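You operate a simulated robot arm through the tools that you are given. There is no shell and no other tool.

The job below is to be done with a simulated two-armed robot. You get a single attempt, and the scene is never put back.

Task
Clamp the gold post in the vice; grease a patch on its top.
Fine: grey rag, grease from the black tub; put the rag back; tub lid left on the workbench. A coat counts when it lies all over at full strength: go over it till it gets no stronger.

It is judged by the outcome, as a careful person would: the job done as asked, and still so three seconds after it is handed in. It fails if anything else is knocked over, pushed out of place, dropped, spilled or broken. A push-on lid holds only when it is set on centred and level and pressed home; a screw cap is set on level and turned clockwise until tight.

Robot
Two 7-joint arms with two-finger parallel grippers on one trunk that stands fixed in place. Base frame: the origin is at the foot of the trunk, x ahead of it, y to its left, z up; the work surface is at about z = 88. Readings come in cm, rad, newtons and seconds.
The left shoulder is at [7, 16.3, 139.5], the right one opposite. With the tool pointing down near the work surface each hand reaches from about 24 to 84 cm from the base axis, measured 20 degrees to its own side. Payload 3.43 kg a hand.
Tool frame (each hand has its own): the origin (TCP) lies between the finger pads and is the grasp point; the fingertips stand 3.4 cm ahead of it; z points along the fingers, y is the line along which they close. Largest opening 12.8 cm; finger width 2.4, thickness 1.2; the body of the gripper, 4.8 by 13 cm, starts 9.6 cm behind the TCP.
Orientation is told as [roll, pitch, yaw] about the base's x, y, z axes, in that order, counted from this pose: with the fingers straight down and closing along the base's y, the tool's x points along the base's -x, its y along +y and its z along -z.

Tools
- The arms move only by the tool servo_tool. It takes "left_increments", "right_increments" or both (then of equal length, played together; a hand with none holds still); each is a list of rows, each an object of numbers (a shift or turn left out is 0, a gripper value left out holds the last): "dx", "dy", "dz": the shift along the tool's x, y, z in m; "wx", "wy", "wz": the turn, a rotation vector about the tool's x, y, z in rad. In form: [{"dx": .., "dy": .., "dz": .., "wx": .., "wy": .., "wz": ..}, ...]. A call has 1 to 20 rows; each row is the pose to reach, as a shift and turn from the pose commanded when the call began, along the tool's axes at that moment. "left_fingers" and "right_fingers" are, for a hand that has rows, the gripper command, from -1 (shut) to 1 (fully open), values between in proportion, set as the call begins (left out, the last holds). Each row takes 0.2 s and may step no farther than 5 cm and 0.15 rad from the row before; otherwise, or with a gripper value out of range, the whole call is refused. A pose out of reach is approached as far as the arm can. The call stops where the force on the tool passes 40 N (or 10 N more than at its start, if that is more) or the arm is blocked; 0.2 s more then pass. Each finger travels about 15.3 cm/s and halts on what it meets, pressing with about 42 N; the grip force reading is that of the motor and also rises with nothing between the fingers. The clock runs only during rows and for 0.2 s after the last one: add rows that repeat a pose to give the fingers time. It gives the time, the measured TCP pose, the force on the tool (base axes), the opening and the grip force at its end, in the units of the frame above (readings bear some noise), with the torque about the TCP (base axes, N m) and any sound that the robot's microphone picked up.
- Cameras (640 x 400 px; columns grow to the right, rows downward): "scene" is now at [10.9, -3.85, 161.95]; the picture's right is [-0.39, -0.92, 0.00], its down [-0.67, 0.28, -0.69] and it looks along [0.63, -0.27, -0.73] (base axes); focal length 325 px, centre (320, 200). "left" rides on the left gripper at [7.6, 1.1, -16] in its tool frame; the picture's right is [-0.15, 0.99, 0.00], its down [-0.88, -0.13, -0.46] and it looks along [-0.45, -0.07, 0.89] (tool axes); focal length 234 px, centre (320, 200). "right" rides on the right gripper at [7.6, -1.1, -16] in its tool frame; the picture's right is [0.15, 0.99, 0.00], its down [-0.88, 0.13, -0.46] and it looks along [-0.45, 0.07, 0.89] (tool axes); focal length 234 px, centre (320, 200). There is no depth. A picture from a camera that has moved, and an enlarged one, comes with that camera's place and axes in the base frame and with its lens. The place of the scene camera against the robot may be out by one fixed shift of up to 2.5 cm in any direction.
- camera(camera): a new picture of that camera. No time passes.
- lift_body(by): slides the trunk up (or, below 0, down) by that many cm; the arms and the scene camera ride with it, the base frame stays. It gives what a move gives, with no picture.
- head_to(pan, tilt): turns the head with the scene camera to pan (to the left, within 1.501 rad either way) and tilt (down, from -0.506 to 1.204), counted from straight ahead of the robot. It gives what a move gives.
- enlarge(camera, box): a new picture of the part [left, top, right, bottom] of that camera's present view, enlarged. No time passes.
- sign_off(): hands the job in; it is judged then, once.

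Places have to be worked out from the pictures, the camera data and where the tool is seen. Open the grippers and draw the arms clear of the work before you hand the job in, unless the task says otherwise.

The tools are called after "Request:" as a command line: name --argument value ..., lists and objects as JSON in quotes. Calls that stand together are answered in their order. servo_tool: Moves the arms, as the interface text tells. Its arguments: {"type":"object","properties":{"left_increments":{"type":"array"},"left_fingers":{"type":"number"},"right_increments":{"type":"array"},"right_fingers":{"type":"number"}},"required":[]} The other tools are called the same way: lift_body (by) slides the trunk up or down; head_to (pan, tilt) turns the head that bears the scene camera; camera (camera) takes a picture; enlarge (camera, box) takes an enlarged picture of a part of a camera's view; sign_off () hands the job in.

At the start:

```text
t: 0.0
left_position: [52.28, 2.17, 132.96]
left_tool_rot: [0.0, -0.001, -0.001]
left_wrist_force: [0.2, 0.0, 0.3]
left_torque: [0.0, 0.0, -0.02]
left_gripper_width: 12.8
left_grip_force: 0.0
right_position: [43.88, -49.4, 128.93]
right_tool_rot: [-0.002, 0.0, 0.002]
right_wrist_force: [0.0, 0.0, -1.0]
right_torque: [0.01, -0.04, 0.04]
right_gripper_width: 12.79
right_grip_force: 0.0
trunk travel left (down, up): [-87.5, 6.5]
head pan, tilt: [-0.403, 0.812]
```

scene: 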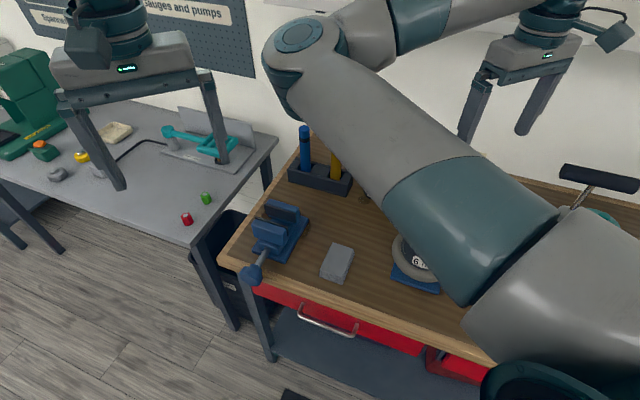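
right: 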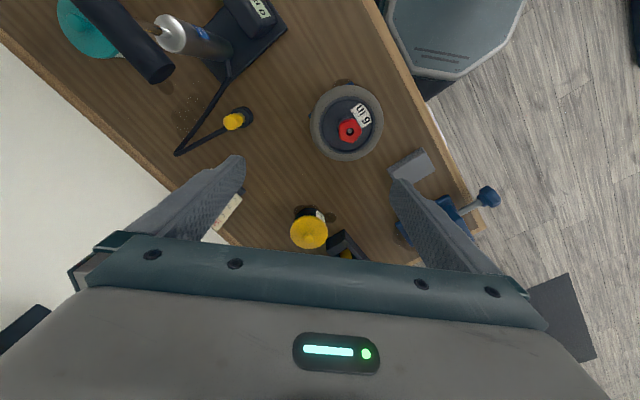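
left: 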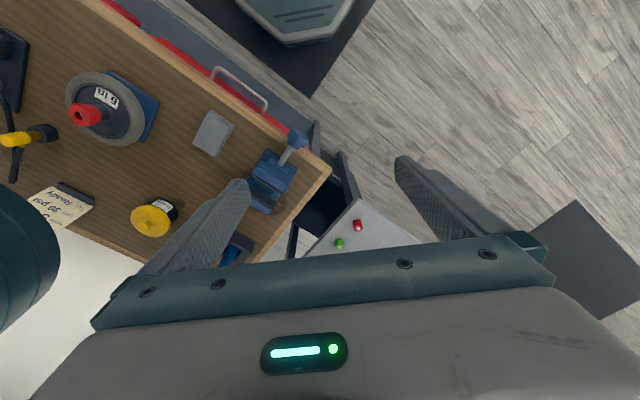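

The bench is partly hidden by the right arm in the scene view, so I start by looking closer at the current views before moving anything.

Request:
enlarge --camera "right" --box '[160, 0, 500, 260]'

Request:
enlarge --camera "left" --box '[0, 20, 340, 280]'

Request:
enlarge --camera "scene" --box '[200, 100, 480, 300]'

```text
1.54 times, centred on (330, 130) of right
camera zoom: at [36.29, -50.6, 145.09], right [-0.15, 0.99, 0.0], down [0.88, 0.13, 0.46], along [0.45, 0.07, -0.89], focal length 360 px, centre (305, 308)
```

zoom: 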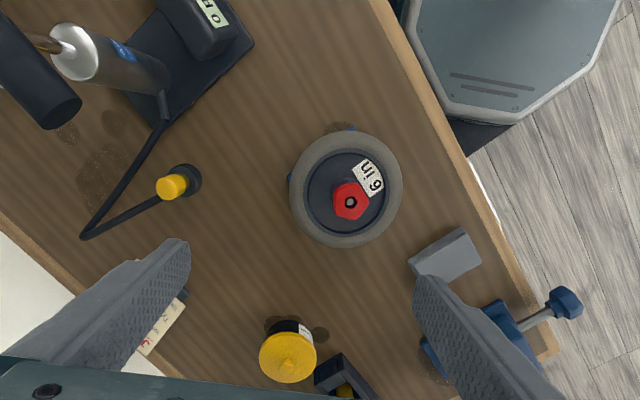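

```text
1.54 times, centred on (170, 150) of left
camera zoom: at [44.5, 3.31, 148.91], right [0.15, 0.99, 0.0], down [0.88, -0.13, 0.46], along [0.45, -0.07, -0.89], focal length 360 px, centre (551, 277)
```

zoom: 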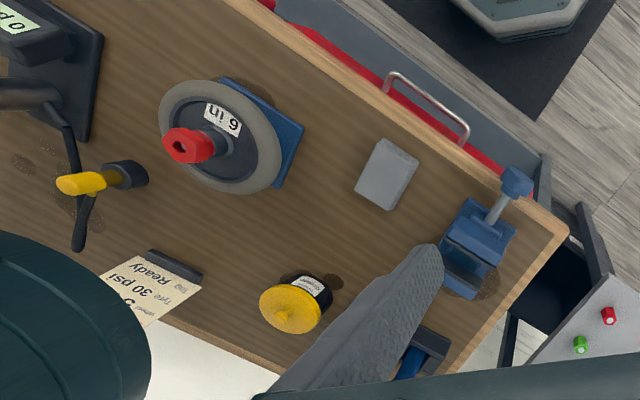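

```text
2.00 times, centred on (340, 200) of scene
camera zoom: at [10.9, -3.85, 161.95], right [-0.39, -0.92, 0.0], down [-0.67, 0.28, -0.69], along [0.63, -0.27, -0.73], focal length 650 px, centre (280, 200)
```

zoom: 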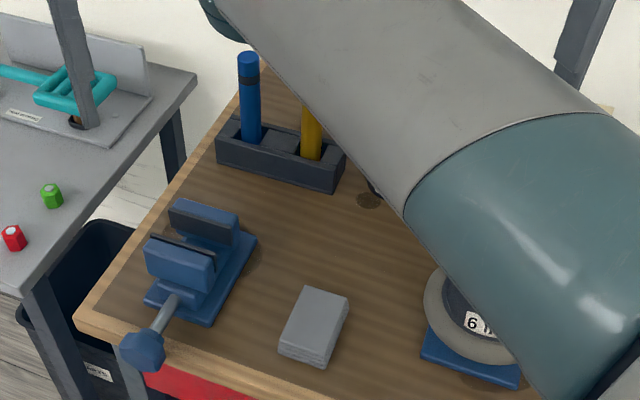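

The rack holds a blue and a gold post, the vice is at the bench's left corner, a grey folded rag lies by it, and a dark tub with a yellow lid stands behind. I turn the head to survey the rest of the bench.

Request:
head_to --pan -0.9 --tilt 0.8

Request:
camera --camera "scene"

```text
t: 0.9
left_position: [52.14, 1.99, 132.97]
left_tool_rot: [0.001, 0.0, 0.002]
left_wrist_force: [0.8, -0.1, -0.1]
left_torque: [-0.03, 0.02, -0.02]
left_gripper_width: 12.8
left_grip_force: 0.1
right_position: [43.86, -49.32, 129.01]
right_tool_rot: [-0.003, 0.0, 0.004]
right_wrist_force: [0.3, -0.2, 0.4]
right_torque: [0.01, 0.01, 0.02]
right_gripper_width: 12.77
right_grip_force: 0.0
trunk travel left (down, up): [-87.5, 6.5]
head pan, tilt: [-0.901, 0.799]
```

```text
taken
camera scene: at [8.54, -7.02, 162.04], right [-0.78, -0.62, 0.0], down [-0.45, 0.56, -0.7], along [0.43, -0.55, -0.72], focal length 325 px, centre (320, 200)
```

scene: 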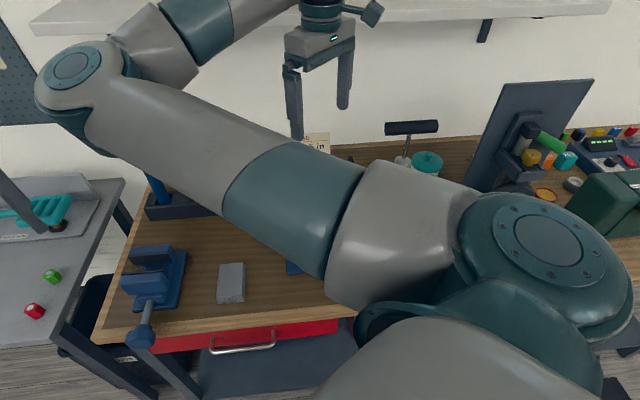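

The bench is yawed about 43° clockwise, with the vice near (65,-13), rag near (52,-24), tub near (72,-48) and rack near (80,-35). I move the right hand over the tub and rack at a safe height to see them better.

Request:
servo_tool --right_increments '[{"dx": -0.03, "dz": 0.01}, {"dx": -0.07, "dz": 0.02}, {"dx": -0.11, "dz": 0.03}, {"dx": -0.14, "dz": 0.04}, {"dx": -0.16, "dz": 0.05}]'

Request:
camera --camera "right"

Request:
camera --camera "scene"

```text
t: 2.1
left_position: [52.14, 2.11, 132.98]
left_tool_rot: [0.0, 0.0, 0.001]
left_wrist_force: [1.0, 0.2, -0.1]
left_torque: [0.0, 0.01, 0.05]
left_gripper_width: 12.79
left_grip_force: 0.0
right_position: [60.16, -49.56, 123.85]
right_tool_rot: [-0.002, 0.0, 0.0]
right_wrist_force: [0.4, 0.0, -0.4]
right_torque: [0.03, -0.01, 0.0]
right_gripper_width: 12.81
right_grip_force: 0.1
trunk travel left (down, up): [-87.5, 6.5]
head pan, tilt: [-0.901, 0.799]
```

```text
taken
camera right: at [52.63, -50.82, 139.92], right [-0.15, 0.99, 0.0], down [0.88, 0.13, 0.45], along [0.45, 0.07, -0.89], focal length 234 px, centre (320, 200)
```

right: 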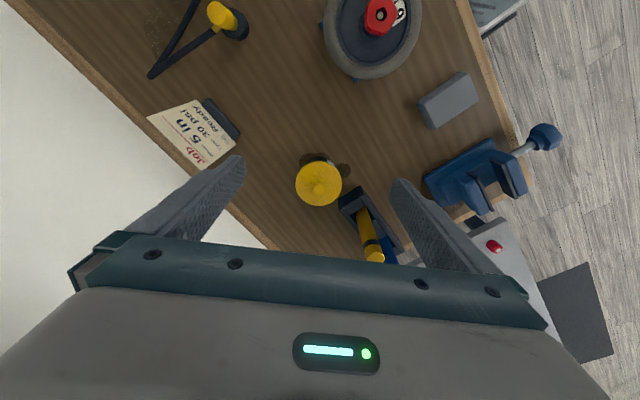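

```text
taken
camera scene: at [8.62, -7.05, 162.04], right [-0.78, -0.62, 0.0], down [-0.45, 0.56, -0.7], along [0.43, -0.55, -0.72], focal length 325 px, centre (320, 200)
```

scene: 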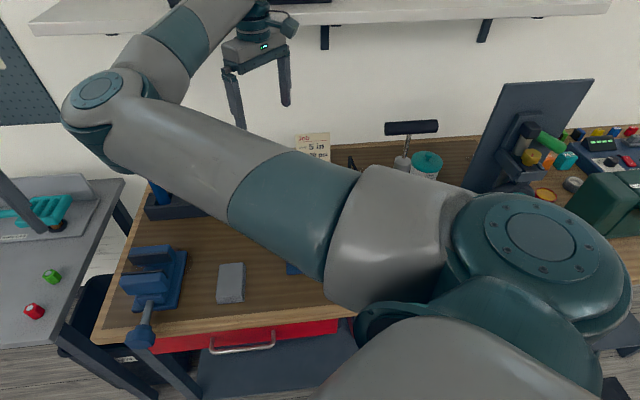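

Request:
enlarge --camera "right" --box '[260, 80, 420, 280]'

Request:
enlarge --camera "right" --box '[400, 60, 580, 230]'

Request:
enlarge --camera "scene" --box '[280, 90, 640, 270]'

```text
2.00 times, centred on (340, 180) of right
camera zoom: at [52.63, -50.82, 139.92], right [-0.15, 0.99, 0.0], down [0.88, 0.13, 0.45], along [0.45, 0.07, -0.89], focal length 468 px, centre (280, 240)
```

zoom: 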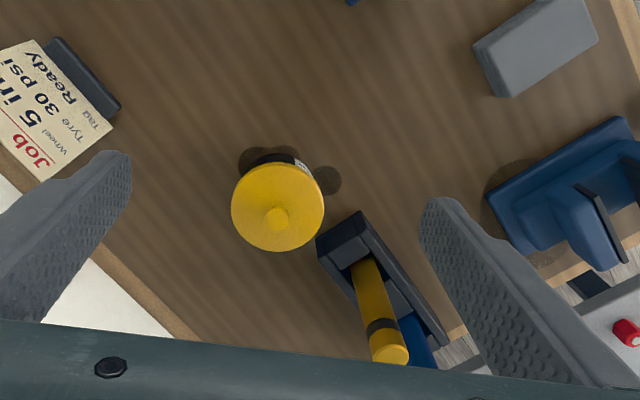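

```text
2.35 times, centred on (490, 145) of right
camera zoom: at [52.63, -50.82, 139.92], right [-0.15, 0.99, 0.0], down [0.88, 0.13, 0.45], along [0.45, 0.07, -0.89], focal length 551 px, centre (-80, 329)
```

zoom: 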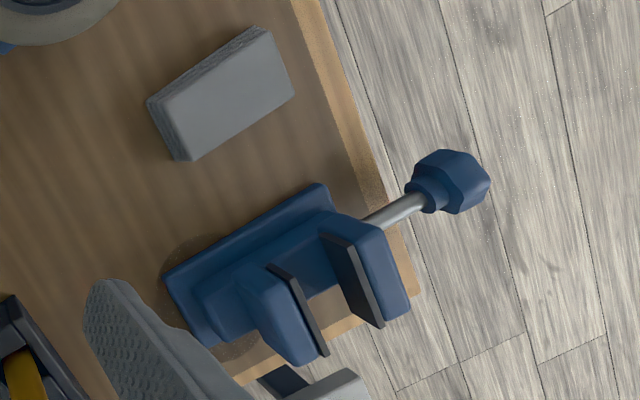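

```text
1.78 times, centred on (460, 180) of scene
camera zoom: at [8.62, -7.05, 162.04], right [-0.78, -0.62, 0.0], down [-0.45, 0.56, -0.7], along [0.43, -0.55, -0.72], focal length 578 px, centre (71, 236)
```

zoom: 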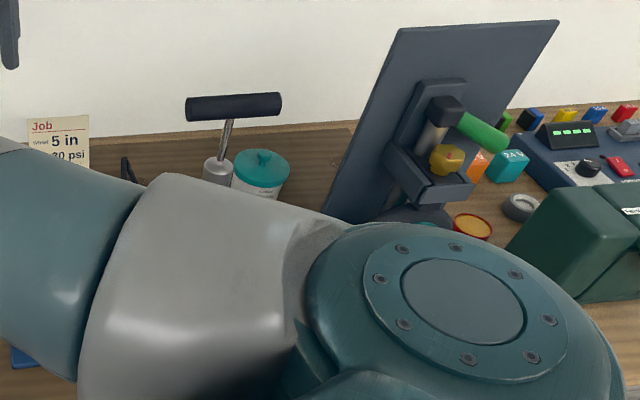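

Request:
enlarge --camera "left" --box '[110, 170, 230, 245]'

Request:
enlarge --camera "left" --box '[170, 90, 350, 270]'

```text
5.33 times, centred on (170, 208) of left
camera zoom: at [44.58, 3.29, 148.89], right [0.15, 0.99, 0.0], down [0.88, -0.13, 0.46], along [0.45, -0.07, -0.89], focal length 1249 px, centre (1120, 160)
```

zoom: 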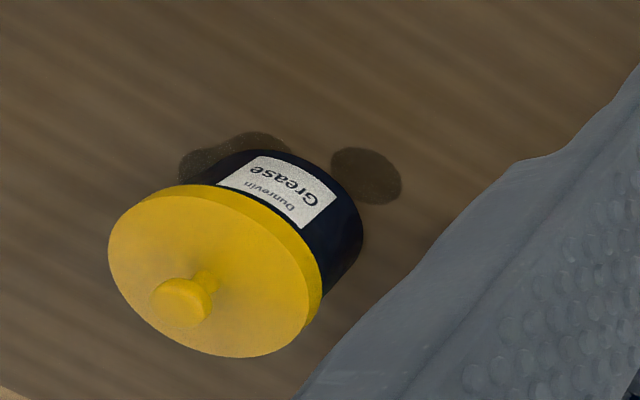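

```text
2.22 times, centred on (260, 180) of left
camera zoom: at [44.58, 3.29, 148.89], right [0.15, 0.99, 0.0], down [0.88, -0.13, 0.46], along [0.45, -0.07, -0.89], focal length 520 px, centre (453, 244)
```

zoom: 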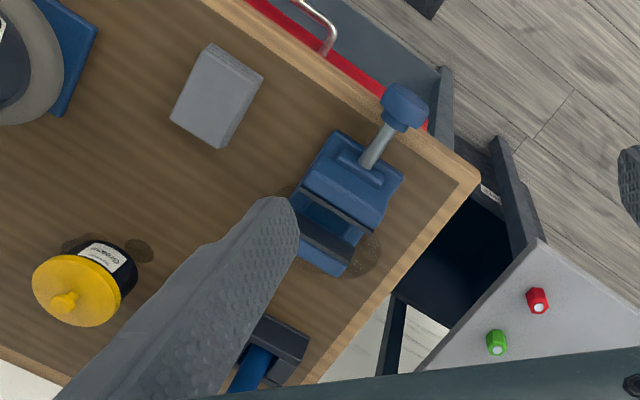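

The tub is labelled "Dunrevin Grease", black with a yellow knobbed lid; knob top around (71.8,-48.1,97). I bring the left hand closer above the vice to measure jaws and screw knob.

Request:
servo_tool --left_increments '[{"dx": 0.0, "dy": -0.02, "dz": 0.03}, {"dx": 0.0, "dy": -0.05, "dz": 0.06}, {"dx": 0.0, "dy": -0.08, "dz": 0.09}, {"dx": 0.0, "dy": -0.1, "dz": 0.12}]'

Request:
camera --camera "left"

Request:
enlarge --camera "left" --box '[210, 60, 440, 240]'

```text
t: 3.3
left_position: [52.74, -7.75, 121.1]
left_tool_rot: [0.0, -0.002, 0.018]
left_wrist_force: [5.4, 0.7, -0.3]
left_torque: [-0.12, 0.77, 0.36]
left_gripper_width: 12.79
left_grip_force: 0.1
right_position: [60.0, -49.61, 123.96]
right_tool_rot: [-0.001, 0.001, 0.0]
right_wrist_force: [0.4, 0.0, -0.8]
right_torque: [0.0, 0.02, 0.0]
right_gripper_width: 12.79
right_grip_force: 0.0
trunk travel left (down, up): [-87.5, 6.5]
head pan, tilt: [-0.901, 0.799]
stopped in row 4 (left hand): the force on the tool passed its limit at 42 N (the readings are from after the stop); the commanded pose is now the measured one
```

```text
taken
camera left: at [44.97, -6.64, 136.88], right [0.13, 0.99, 0.0], down [0.88, -0.12, 0.46], along [0.46, -0.06, -0.89], focal length 234 px, centre (320, 200)
```

left: 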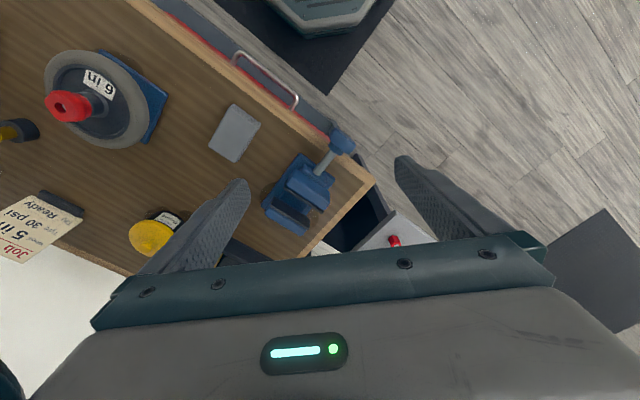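

```text
2.22 times, centred on (325, 150) of left
camera zoom: at [44.97, -6.64, 136.88], right [0.13, 0.99, 0.0], down [0.88, -0.12, 0.46], along [0.46, -0.06, -0.89], focal length 520 px, centre (309, 311)
```

zoom: 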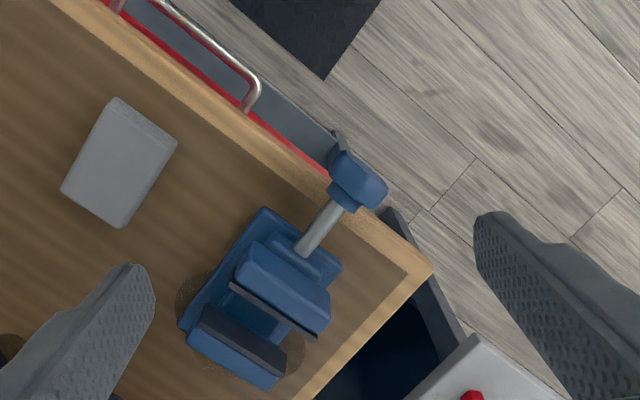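

The left hand stopped with 42 N: it most likely touched the right arm's elbow, which sticks out near the middle. I back the left hand away the way it came.

Request:
servo_tool --left_increments '[{"dy": 0.03, "dz": -0.02}, {"dy": 0.07, "dz": -0.04}, {"dy": 0.11, "dz": -0.06}, {"dy": 0.15, "dz": -0.06}]'

Request:
head_to --pan -0.3 --tilt 0.6

Request:
camera --camera "scene"

```text
t: 4.3
left_position: [52.5, 7.51, 127.11]
left_tool_rot: [-0.002, -0.005, 0.015]
left_wrist_force: [-0.2, 0.5, -0.3]
left_torque: [-0.03, 0.01, 0.0]
left_gripper_width: 12.79
left_grip_force: 0.0
right_position: [59.98, -49.4, 123.99]
right_tool_rot: [-0.003, 0.001, 0.001]
right_wrist_force: [0.3, -0.2, 0.9]
right_torque: [-0.07, 0.02, 0.02]
right_gripper_width: 12.82
right_grip_force: 0.0
trunk travel left (down, up): [-87.5, 6.5]
head pan, tilt: [-0.901, 0.799]
```

```text
t: 5.3
left_position: [52.41, 7.03, 127.25]
left_tool_rot: [0.0, -0.004, 0.013]
left_wrist_force: [0.3, 0.6, 0.2]
left_torque: [0.02, -0.03, -0.02]
left_gripper_width: 12.79
left_grip_force: 0.0
right_position: [60.09, -49.71, 123.83]
right_tool_rot: [-0.001, 0.002, 0.001]
right_wrist_force: [0.0, 0.8, -0.5]
right_torque: [-0.01, -0.03, 0.05]
right_gripper_width: 12.83
right_grip_force: 0.2
trunk travel left (down, up): [-87.5, 6.5]
head pan, tilt: [-0.3, 0.6]
```

```text
taken
camera scene: at [11.96, -3.36, 163.73], right [-0.3, -0.95, 0.0], down [-0.54, 0.17, -0.82], along [0.79, -0.24, -0.57], focal length 325 px, centre (320, 200)
```

scene: 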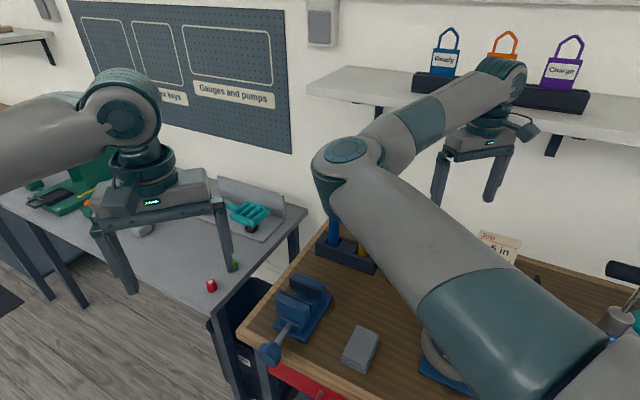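

The right arm's elbow sits near (50,-19,144), above the vice, so the left hand must stay clear of it. I enlarge the vice from both wrist cameras and the scene view to measure the jaws.

Request:
enlarge --camera "right" --box '[420, 110, 570, 210]'

Request:
enlarge --camera "scene" --box '[240, 220, 400, 370]'

Request:
camera --camera "left"

```text
4.00 times, centred on (495, 160) of right
camera zoom: at [52.5, -50.91, 139.92], right [-0.15, 0.99, 0.0], down [0.88, 0.13, 0.45], along [0.45, 0.07, -0.89], focal length 937 px, centre (-380, 360)
```

zoom: 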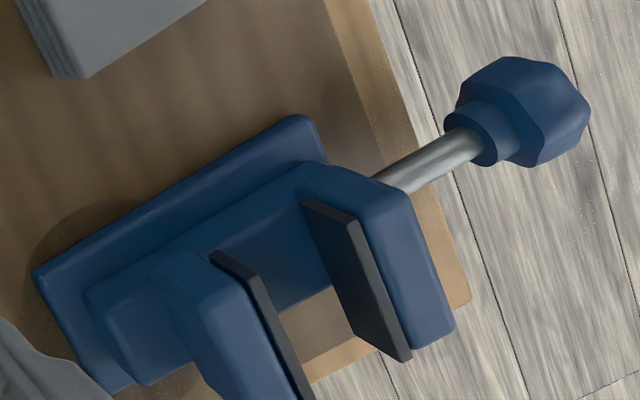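

```text
2.67 times, centred on (320, 295) of scene
camera zoom: at [11.96, -3.36, 163.73], right [-0.3, -0.95, 0.0], down [-0.54, 0.17, -0.82], along [0.79, -0.24, -0.57], focal length 866 px, centre (320, -53)
```

zoom: 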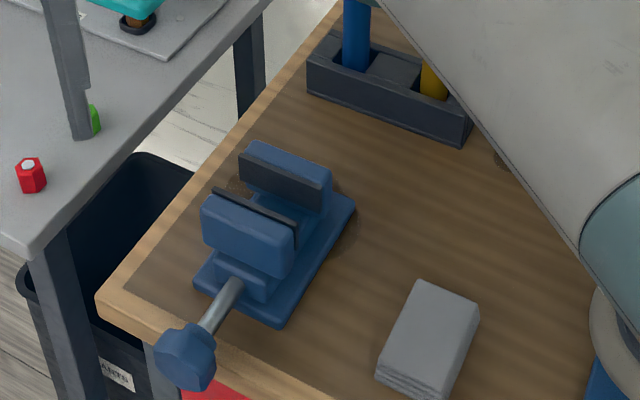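

```text
taken
camera left: at [44.75, 8.15, 143.08], right [0.13, 0.99, 0.0], down [0.88, -0.12, 0.46], along [0.46, -0.06, -0.89], focal length 234 px, centre (320, 200)
```

left: 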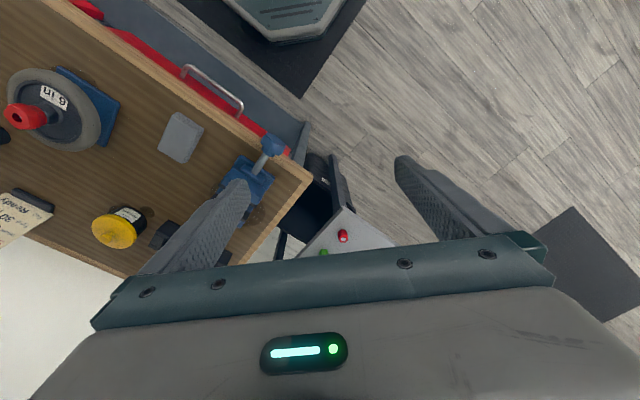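

From both views the jaw tops are at z≈98, jaw gap ≈5 cm with its midpoint near (66.4,-14.0), and jaw width runs along (0.69,0.73). Now I move the right hand nearer the gold post, high up, to pin its position.

Request:
servo_tool --right_increments '[{"dx": -0.03, "dy": 0.03}, {"dx": -0.06, "dy": 0.06}, {"dx": -0.1, "dy": 0.09}]'

Request:
camera --camera "right"

Request:
camera --camera "scene"

```text
t: 6.1
left_position: [51.75, 7.41, 127.55]
left_tool_rot: [-0.005, -0.01, 0.016]
left_wrist_force: [0.6, -0.6, -0.2]
left_torque: [-0.01, 0.01, 0.01]
left_gripper_width: 12.8
left_grip_force: 0.0
right_position: [69.47, -40.57, 124.29]
right_tool_rot: [-0.004, -0.003, -0.004]
right_wrist_force: [-34.4, 8.7, 1.9]
right_torque: [-1.34, -4.64, -2.03]
right_gripper_width: 12.81
right_grip_force: 0.0
trunk travel left (down, up): [-87.5, 6.5]
head pan, tilt: [-0.3, 0.6]
```

```text
taken
camera right: at [61.82, -41.71, 140.34], right [-0.14, 0.99, 0.0], down [0.88, 0.13, 0.46], along [0.45, 0.06, -0.89], focal length 234 px, centre (320, 200)
```

right: 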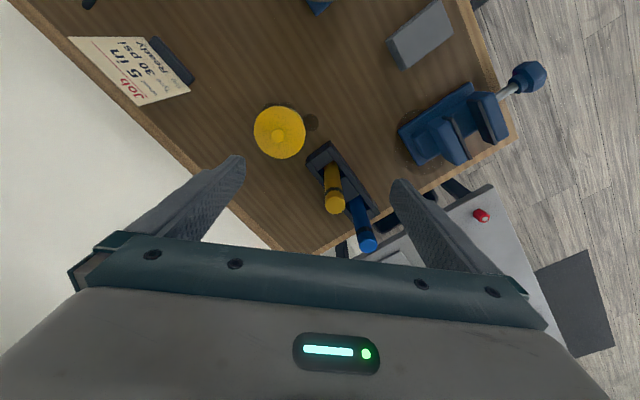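

```text
taken
camera scene: at [10.99, -2.99, 163.82], right [-0.3, -0.95, 0.0], down [-0.53, 0.17, -0.83], along [0.79, -0.25, -0.56], focal length 325 px, centre (320, 200)
```

scene: 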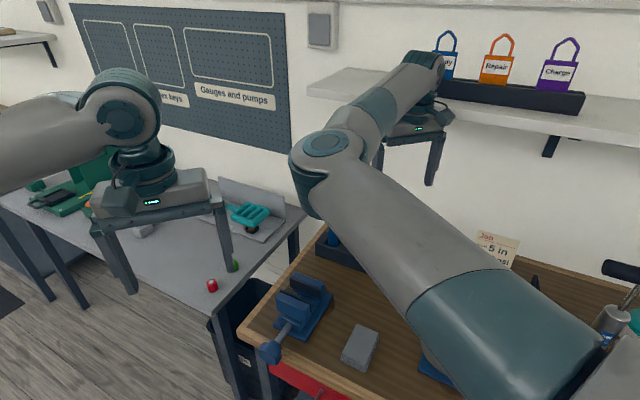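

The wrist force reads -34 N in x: the right wrist is pressing on the wall shelf ahead. I back away at once and will approach lower/tilted instead.

Request:
servo_tool --right_increments '[{"dx": 0.03, "dy": -0.01}, {"dx": 0.06, "dy": -0.02}, {"dx": 0.06, "dy": -0.02}]'

Request:
camera --camera "scene"

Request:
camera --camera "right"

```text
t: 6.9
left_position: [52.47, 7.18, 127.23]
left_tool_rot: [0.0, -0.003, 0.015]
left_wrist_force: [0.0, -0.3, 0.2]
left_torque: [0.03, 0.02, 0.02]
left_gripper_width: 12.77
left_grip_force: 0.1
right_position: [64.1, -42.48, 124.07]
right_tool_rot: [-0.001, 0.003, 0.002]
right_wrist_force: [0.2, 1.0, 0.1]
right_torque: [0.0, 0.01, 0.0]
right_gripper_width: 12.77
right_grip_force: 0.1
trunk travel left (down, up): [-87.5, 6.5]
head pan, tilt: [-0.3, 0.6]
```

```text
taken
camera scene: at [11.95, -3.29, 163.73], right [-0.3, -0.96, 0.0], down [-0.54, 0.17, -0.82], along [0.79, -0.24, -0.57], focal length 325 px, centre (320, 200)
```

scene: 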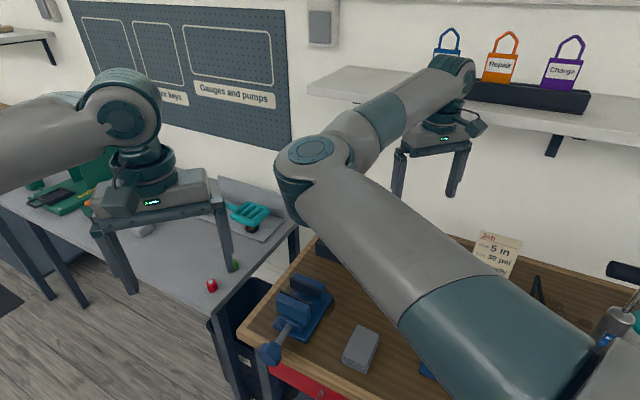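

```text
taken
camera right: at [56.5, -43.66, 140.06], right [-0.15, 0.99, 0.0], down [0.88, 0.13, 0.45], along [0.45, 0.07, -0.89], focal length 234 px, centre (320, 200)
```

right: 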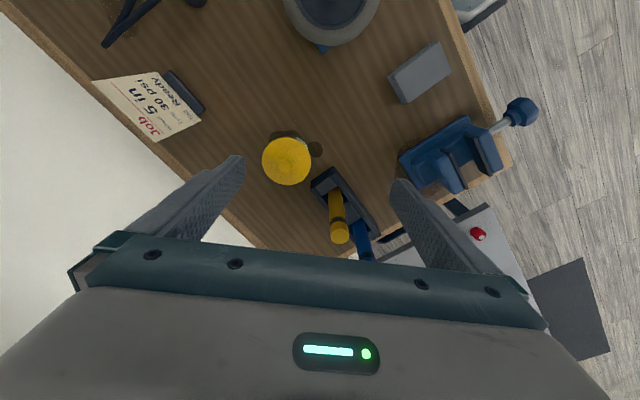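

Free of contact again, and the shelf (front edge about z≈140, above the bench's back part) looks undisturbed. I enlarge the rack from here to fix the post's position; I'll grip it with the hand tilted forward ~45° so the wrist stays well clear of the shelf.

Request:
enlarge --camera "right" --box '[240, 120, 400, 260]'

Request:
enlarge --camera "scene" --box '[380, 30, 600, 170]'

```text
2.86 times, centred on (320, 190) of right
camera zoom: at [56.5, -43.66, 140.06], right [-0.15, 0.99, 0.0], down [0.88, 0.13, 0.45], along [0.45, 0.07, -0.89], focal length 669 px, centre (320, 229)
```

zoom: 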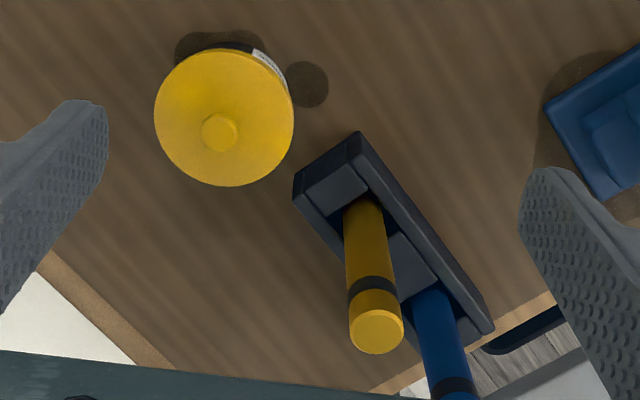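

```text
2.86 times, centred on (490, 100) of scene
camera zoom: at [11.95, -3.29, 163.73], right [-0.3, -0.96, 0.0], down [-0.54, 0.17, -0.82], along [0.79, -0.24, -0.57], focal length 928 px, centre (-166, 486)
```

zoom: 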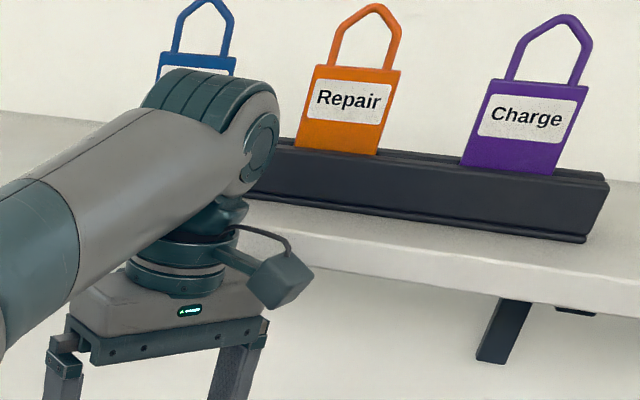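

The gold post stands at about (78.5,-37.1) with its top near z≈108. First I take the left hand out to the left, clear of the right elbow, then pitch the right hand forward 45° and bring it to a pre-grasp spot.

Request:
servo_tool --left_increments '[{"dx": 0.02, "dy": 0.04}, {"dx": 0.04, "dy": 0.08}, {"dx": 0.06, "dy": 0.12}, {"dx": 0.08, "dy": 0.16}]'

Request:
servo_tool --right_increments '[{"dx": -0.005, "dy": 0.005, "dz": 0.01, "wy": -0.13}, {"dx": -0.01, "dy": 0.01, "dz": 0.02, "wy": -0.26}, {"dx": -0.02, "dy": 0.02, "dz": 0.04, "wy": -0.39}, {"dx": -0.03, "dy": 0.03, "dz": 0.06, "wy": -0.52}, {"dx": -0.035, "dy": 0.045, "dz": 0.08, "wy": -0.65}, {"dx": -0.04, "dy": 0.054, "dz": 0.1, "wy": -0.785}]' --right_fingers 0.1

Request:
camera --camera "right"

Request:
camera --camera "scene"

```text
t: 7.9
left_position: [43.86, 22.95, 126.93]
left_tool_rot: [-0.002, -0.005, 0.015]
left_wrist_force: [-1.2, 0.2, -0.3]
left_torque: [-0.07, -0.02, 0.0]
left_gripper_width: 12.81
left_grip_force: 0.0
right_position: [63.88, -42.17, 124.21]
right_tool_rot: [-0.004, 0.002, 0.001]
right_wrist_force: [0.0, 0.4, 0.2]
right_torque: [-0.04, -0.03, 0.0]
right_gripper_width: 12.83
right_grip_force: 0.1
trunk travel left (down, up): [-87.5, 6.5]
head pan, tilt: [-0.3, 0.6]
```

```text
t: 9.5
left_position: [44.15, 22.61, 126.87]
left_tool_rot: [0.0, -0.005, 0.013]
left_wrist_force: [-1.1, -0.2, -0.4]
left_torque: [0.0, -0.03, 0.0]
left_gripper_width: 12.79
left_grip_force: 0.1
right_position: [68.24, -39.54, 115.94]
right_tool_rot: [-0.019, -0.815, -0.022]
right_wrist_force: [-0.3, -0.3, -0.4]
right_torque: [-0.04, -0.01, 0.0]
right_gripper_width: 7.03
right_grip_force: 0.0
trunk travel left (down, up): [-87.5, 6.5]
head pan, tilt: [-0.3, 0.6]
stopped in row 6 (right hand): the arm was blocked; the commanded pose is now the measured one
```

```text
taken
camera right: at [51.42, -40.23, 121.42], right [-0.07, 0.99, -0.12], down [0.28, 0.13, 0.95], along [0.96, 0.03, -0.28], focal length 234 px, centre (320, 200)
```

right: 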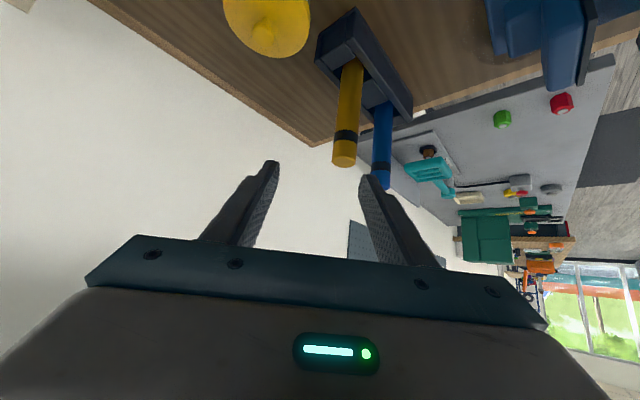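

```text
taken
camera scene: at [12.02, -3.33, 163.73], right [-0.3, -0.96, 0.0], down [-0.54, 0.17, -0.82], along [0.79, -0.24, -0.57], focal length 325 px, centre (320, 200)
```

scene: 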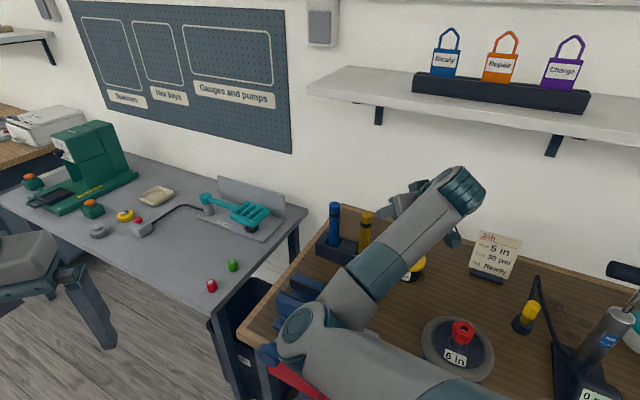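

The hand is now pitched ~47°; the arm met a joint limit but no contact force. The post is confirmed at about (78.5,-37,107.5 top); I move to 9 cm short of the grasp along the tool axis.

Request:
servo_tool --right_increments '[{"dx": 0.01, "dy": 0.01, "dz": 0.025}, {"dx": 0.02, "dy": 0.02, "dz": 0.05}, {"dx": 0.023, "dy": 0.025, "dz": 0.073}, {"dx": 0.023, "dy": 0.025, "dz": 0.073}]'

Request:
camera --camera "right"

Request:
camera --camera "scene"

```text
t: 10.7
left_position: [44.21, 22.64, 126.73]
left_tool_rot: [0.0, -0.004, 0.014]
left_wrist_force: [0.0, -0.7, -0.2]
left_torque: [-0.01, 0.03, 0.0]
left_gripper_width: 12.78
left_grip_force: 0.0
right_position: [72.6, -40.71, 111.54]
right_tool_rot: [-0.054, -0.842, -0.039]
right_wrist_force: [0.8, -0.7, -0.7]
right_torque: [0.02, 0.01, -0.03]
right_gripper_width: 7.04
right_grip_force: 0.0
trunk travel left (down, up): [-87.5, 6.5]
head pan, tilt: [-0.3, 0.6]
stopped in row 4 (right hand): the arm was blocked; the commanded pose is now the measured one
```

```text
taken
camera right: at [55.53, -40.43, 116.63], right [-0.02, 0.99, -0.14], down [0.26, 0.14, 0.96], along [0.97, -0.02, -0.26], focal length 234 px, centre (320, 200)
```

right: 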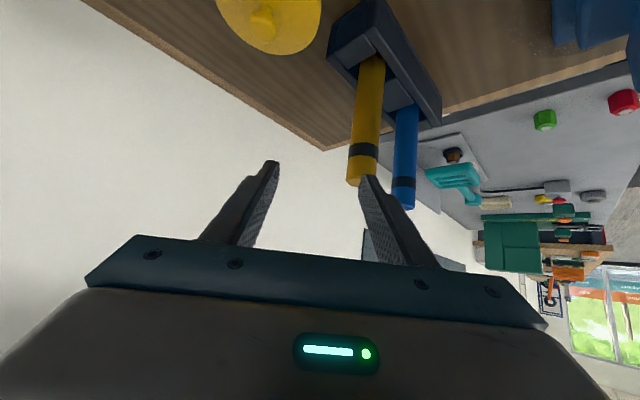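

```text
taken
camera scene: at [11.95, -3.33, 163.73], right [-0.3, -0.96, 0.0], down [-0.54, 0.17, -0.82], along [0.79, -0.24, -0.57], focal length 325 px, centre (320, 200)
```

scene: 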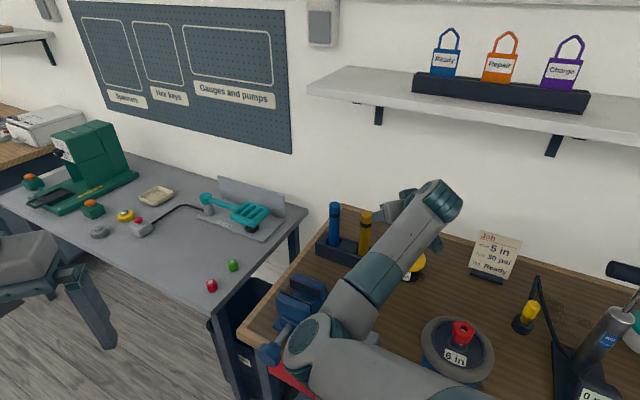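

The y-motion was blocked without contact force: a wrist joint limit at this yaw. I back off and yaw the hand about -40° (along the bench's depth, closer to the forearm's direction) before approaching again.

Request:
servo_tool --right_increments '[{"dz": -0.03}, {"dz": -0.05, "dy": 0.01, "wx": 0.07, "wz": 0.065}, {"dz": -0.05, "dy": 0.035, "wx": 0.17, "wz": 0.15}, {"dz": -0.05, "dy": 0.06, "wx": 0.26, "wz": 0.235}, {"dz": -0.05, "dy": 0.085, "wx": 0.35, "wz": 0.32}, {"dz": -0.05, "dy": 0.105, "wx": 0.435, "wz": 0.395}, {"dz": -0.05, "dy": 0.118, "wx": 0.518, "wz": 0.469}, {"dz": -0.05, "dy": 0.118, "wx": 0.518, "wz": 0.469}]'

Request:
camera --camera "right"

Request:
camera --camera "scene"

```text
t: 12.7
left_position: [44.16, 22.6, 126.95]
left_tool_rot: [0.0, -0.003, 0.013]
left_wrist_force: [0.6, 0.3, 2.1]
left_torque: [0.02, -0.02, -0.01]
left_gripper_width: 12.81
left_grip_force: 0.1
right_position: [64.55, -44.54, 119.85]
right_tool_rot: [-0.121, -0.907, -0.738]
right_wrist_force: [0.1, -0.3, -0.4]
right_torque: [-0.01, 0.01, -0.01]
right_gripper_width: 7.04
right_grip_force: 0.1
right hand out of reach, approached as far as the arm can: row 5, 6, 7, 8
trunk travel left (down, up): [-87.5, 6.5]
head pan, tilt: [-0.3, 0.6]
stopped in row 8 (right hand): the arm was blocked; the commanded pose is now the measured one
```

```text
taken
camera right: at [52.27, -32.49, 123.82], right [0.66, 0.73, -0.19], down [0.27, 0.0, 0.96], along [0.7, -0.69, -0.19], focal length 234 px, centre (320, 200)
```

right: 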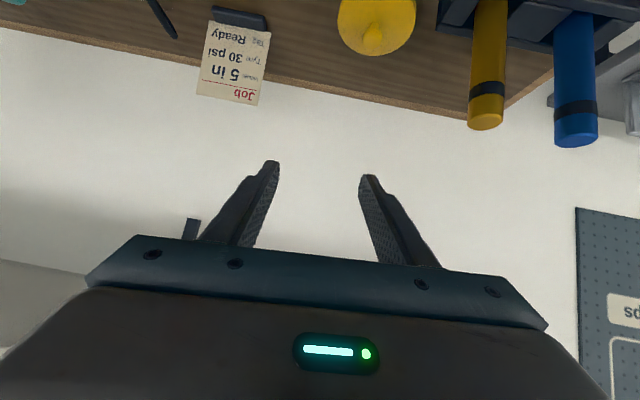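

```text
taken
camera scene: at [11.97, -3.37, 163.73], right [-0.3, -0.96, 0.0], down [-0.54, 0.17, -0.82], along [0.79, -0.24, -0.57], focal length 325 px, centre (320, 200)
```

scene: 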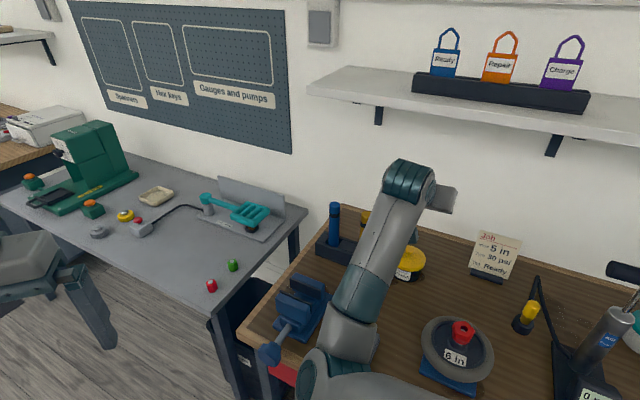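

The arm reached the tilted pose's limits (no contact, elbow folded low). The plan changes: return to tool-down and reach the post underneath the shelf – with TCP at z≈101 the wrist top is only ~z 129, below the shelf at ~138. First I undo the yaw.

Request:
servo_tool --right_increments '[{"wx": -0.097, "wy": -0.009, "wz": -0.076}, {"wx": -0.193, "wy": -0.018, "wz": -0.152}, {"wx": -0.29, "wy": -0.027, "wz": -0.228}, {"wx": -0.387, "wy": -0.037, "wz": -0.303}, {"wx": -0.483, "wy": -0.046, "wz": -0.379}, {"wx": -0.58, "wy": -0.055, "wz": -0.455}]'

```text
t: 14.1
left_position: [44.14, 22.5, 126.82]
left_tool_rot: [0.0, -0.005, 0.013]
left_wrist_force: [0.2, -0.1, 0.3]
left_torque: [-0.01, 0.0, 0.01]
left_gripper_width: 12.82
left_grip_force: 0.1
right_position: [64.77, -44.18, 119.66]
right_tool_rot: [-0.116, -0.907, 0.009]
right_wrist_force: [1.2, -0.1, -0.5]
right_torque: [0.02, -0.02, 0.02]
right_gripper_width: 7.01
right_grip_force: 0.0
trunk travel left (down, up): [-87.5, 6.5]
head pan, tilt: [-0.3, 0.6]
```

Request:
servo_tool --right_increments '[{"dx": 0.006, "dz": -0.006, "wx": -0.015, "wy": 0.13, "wz": -0.008}, {"dx": 0.013, "dz": -0.012, "wx": -0.031, "wy": 0.26, "wz": -0.015}, {"dx": 0.019, "dz": -0.018, "wx": -0.046, "wy": 0.39, "wz": -0.023}, {"dx": 0.026, "dz": -0.024, "wx": -0.062, "wy": 0.52, "wz": -0.03}, {"dx": 0.032, "dz": -0.03, "wx": -0.077, "wy": 0.65, "wz": -0.038}, {"dx": 0.039, "dz": -0.036, "wx": -0.093, "wy": 0.78, "wz": -0.045}, {"dx": 0.045, "dz": -0.041, "wx": -0.108, "wy": 0.907, "wz": -0.053}]'

Request:
camera --camera "scene"

Request:
camera --camera "right"

```text
t: 15.7
left_position: [44.1, 22.72, 126.75]
left_tool_rot: [0.002, -0.003, 0.015]
left_wrist_force: [-0.3, -0.1, 0.2]
left_torque: [0.0, 0.01, 0.0]
left_gripper_width: 12.79
left_grip_force: 0.1
right_position: [58.66, -43.71, 118.84]
right_tool_rot: [-0.002, 0.006, 0.006]
right_wrist_force: [0.8, -0.7, -0.6]
right_torque: [0.01, 0.06, -0.01]
right_gripper_width: 7.05
right_grip_force: 0.2
trunk travel left (down, up): [-87.5, 6.5]
head pan, tilt: [-0.3, 0.6]
```

```text
taken
camera scene: at [12.02, -3.32, 163.72], right [-0.3, -0.96, 0.0], down [-0.54, 0.17, -0.82], along [0.79, -0.24, -0.57], focal length 325 px, centre (320, 200)
```

scene: 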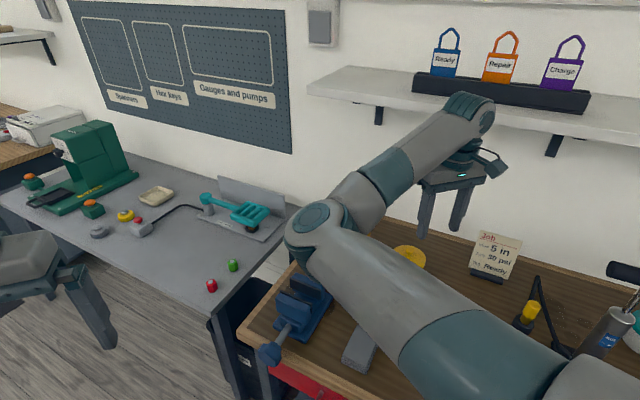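

```text
taken
camera right: at [51.12, -45.02, 134.84], right [-0.15, 0.99, 0.0], down [0.88, 0.14, 0.45], along [0.45, 0.07, -0.89], focal length 234 px, centre (320, 200)
```

right: 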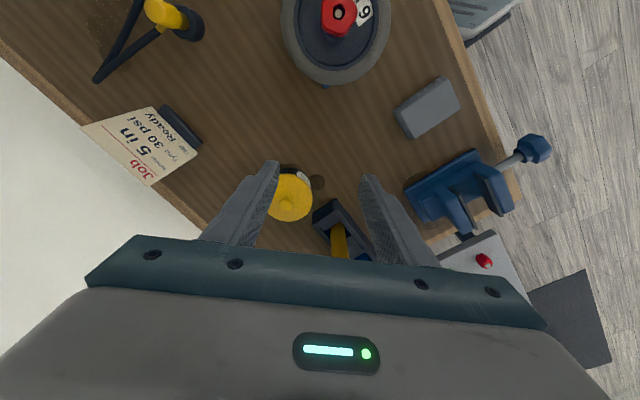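

Back in tool-down pose and free. Now I descend to z≈101 short of the post, at y=-37.

Request:
servo_tool --right_increments '[{"dx": -0.007, "dy": 0.013, "dz": 0.035}, {"dx": -0.014, "dy": 0.027, "dz": 0.07}, {"dx": -0.02, "dy": 0.04, "dz": 0.105}, {"dx": -0.027, "dy": 0.055, "dz": 0.14}, {"dx": -0.033, "dy": 0.067, "dz": 0.175}]'

Request:
camera --camera "right"

Request:
camera --camera "scene"

```text
t: 16.9
left_position: [44.1, 22.73, 126.76]
left_tool_rot: [-0.001, -0.003, 0.016]
left_wrist_force: [-0.5, 1.0, 0.6]
left_torque: [-0.06, 0.06, -0.02]
left_gripper_width: 12.8
left_grip_force: 0.1
right_position: [61.79, -37.37, 101.18]
right_tool_rot: [0.0, 0.004, 0.004]
right_wrist_force: [0.0, -0.2, -0.1]
right_torque: [-0.02, 0.04, -0.03]
right_gripper_width: 7.03
right_grip_force: 0.1
trunk travel left (down, up): [-87.5, 6.5]
head pan, tilt: [-0.3, 0.6]
```

```text
taken
camera right: at [54.28, -38.64, 117.31], right [-0.15, 0.99, 0.0], down [0.88, 0.14, 0.45], along [0.45, 0.07, -0.89], focal length 234 px, centre (320, 200)
```

right: 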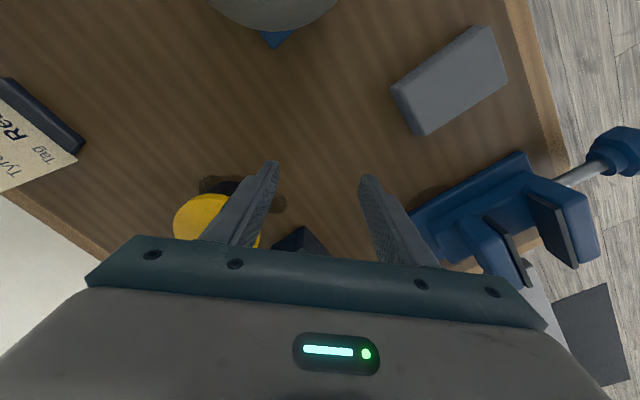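

```text
taken
camera scene: at [12.0, -3.32, 163.74], right [-0.3, -0.96, 0.0], down [-0.54, 0.17, -0.82], along [0.79, -0.24, -0.57], focal length 325 px, centre (320, 200)
```

scene: 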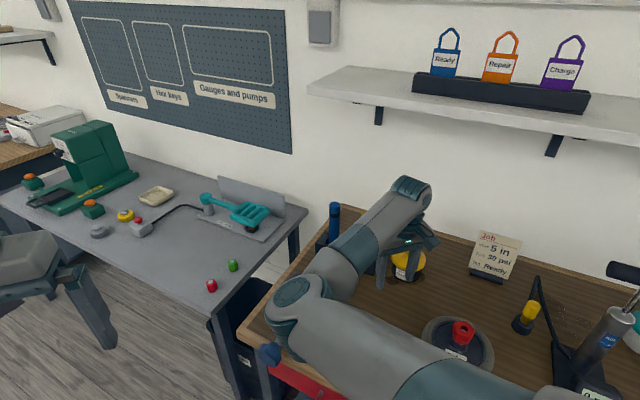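

Now I slide forward under the shelf toward the post in small steps, with the fingers opened to 8 cm to straddle it.

Request:
servo_tool --right_increments '[{"dx": -0.03, "dy": 0.001}, {"dx": -0.06, "dy": 0.002}, {"dx": -0.09, "dy": 0.003}, {"dx": -0.11, "dy": 0.003}]' --right_fingers 0.25

Request:
camera --camera "right"

Request:
camera --camera "scene"

```text
t: 17.9
left_position: [44.23, 22.61, 126.87]
left_tool_rot: [-0.001, -0.004, 0.014]
left_wrist_force: [0.4, 0.4, 0.8]
left_torque: [0.03, 0.02, 0.02]
left_gripper_width: 12.82
left_grip_force: 0.1
right_position: [73.08, -36.83, 100.96]
right_tool_rot: [-0.003, 0.004, 0.003]
right_wrist_force: [-1.2, 0.4, 0.3]
right_torque: [-0.02, 0.03, -0.04]
right_gripper_width: 8.01
right_grip_force: 0.0
trunk travel left (down, up): [-87.5, 6.5]
head pan, tilt: [-0.3, 0.6]
```

```text
taken
camera right: at [65.5, -38.08, 117.01], right [-0.15, 0.99, 0.0], down [0.88, 0.14, 0.45], along [0.45, 0.07, -0.89], focal length 234 px, centre (320, 200)
```

right: 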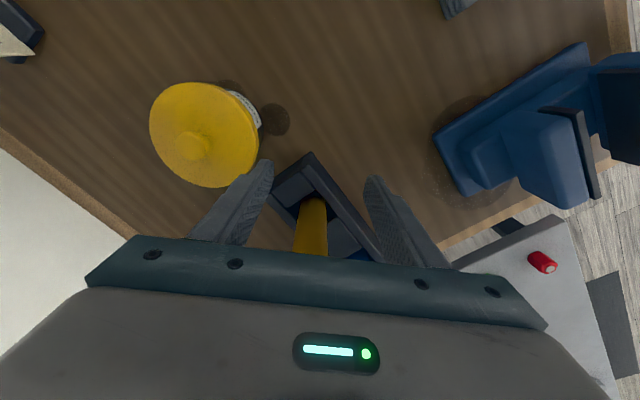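

```text
taken
camera scene: at [12.03, -3.35, 163.72], right [-0.3, -0.96, 0.0], down [-0.54, 0.17, -0.82], along [0.79, -0.24, -0.57], focal length 325 px, centre (320, 200)
```

scene: 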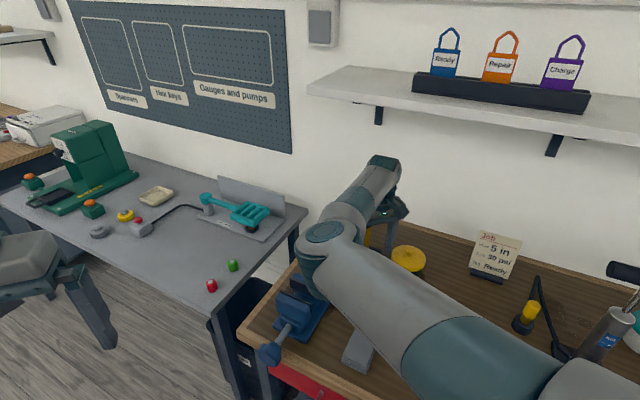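

The post lies centred between the fingers at about (78.6,-36.9). I move the remaining 5.5 cm forward.

Request:
servo_tool --right_increments '[{"dx": -0.02}, {"dx": -0.04}, {"dx": -0.055}, {"dx": -0.055}]'

Request:
camera --camera "right"

Request:
enlarge --camera "scene" --box '[280, 130, 480, 290]'

```text
t: 18.9
left_position: [44.11, 22.79, 126.91]
left_tool_rot: [0.0, -0.004, 0.014]
left_wrist_force: [-1.2, 1.2, 0.3]
left_torque: [0.02, -0.01, -0.03]
left_gripper_width: 12.82
left_grip_force: 0.2
right_position: [78.41, -36.93, 101.14]
right_tool_rot: [-0.002, 0.001, 0.006]
right_wrist_force: [-0.2, 0.4, 0.3]
right_torque: [-0.02, 0.02, 0.0]
right_gripper_width: 8.01
right_grip_force: 0.0
trunk travel left (down, up): [-87.5, 6.5]
head pan, tilt: [-0.3, 0.6]
```

```text
taken
camera right: at [70.85, -38.18, 117.15], right [-0.15, 0.99, 0.0], down [0.88, 0.14, 0.45], along [0.45, 0.07, -0.89], focal length 234 px, centre (320, 200)
```

right: 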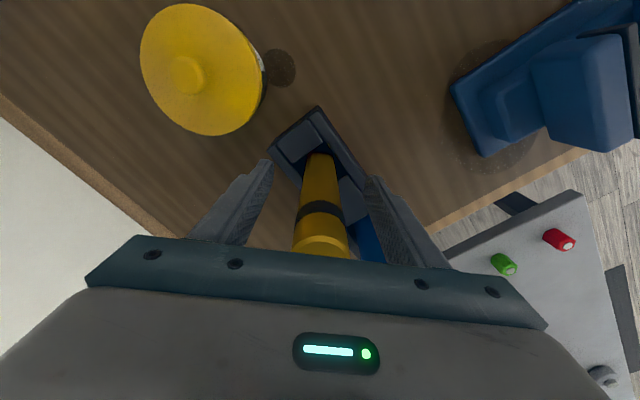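

```text
2.50 times, centred on (380, 210) of scene
camera zoom: at [11.95, -3.26, 163.73], right [-0.3, -0.96, 0.0], down [-0.54, 0.17, -0.83], along [0.79, -0.24, -0.56], focal length 812 px, centre (170, 175)
```

zoom: 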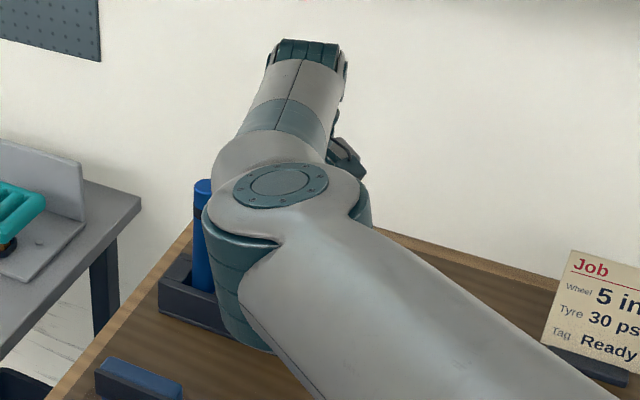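

The post is centred between the fingers at the TCP. I close the gripper on it.

Request:
servo_tool --right_increments '[{"dx": 0}, {"dx": 0}, {"dx": 0}, {"dx": 0}]' --right_fingers -1

Request:
camera --camera "right"

```text
t: 19.9
left_position: [44.17, 22.7, 126.84]
left_tool_rot: [0.0, -0.004, 0.012]
left_wrist_force: [0.0, 1.1, 0.2]
left_torque: [0.04, -0.03, 0.01]
left_gripper_width: 12.79
left_grip_force: 0.0
right_position: [78.41, -36.8, 101.05]
right_tool_rot: [-0.002, 0.004, 0.006]
right_wrist_force: [0.3, 2.4, 1.4]
right_torque: [0.27, -0.17, -0.02]
right_gripper_width: 3.15
right_grip_force: 42.1
trunk travel left (down, up): [-87.5, 6.5]
head pan, tilt: [-0.3, 0.6]
```

```text
taken
camera right: at [70.87, -38.18, 117.12], right [-0.15, 0.99, 0.0], down [0.88, 0.14, 0.45], along [0.45, 0.07, -0.89], focal length 234 px, centre (320, 200)
```

right: 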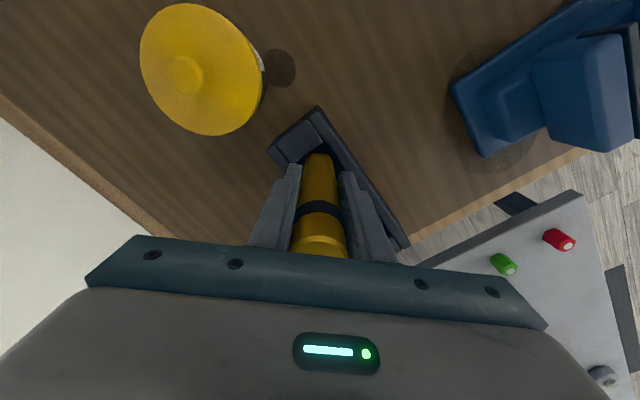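

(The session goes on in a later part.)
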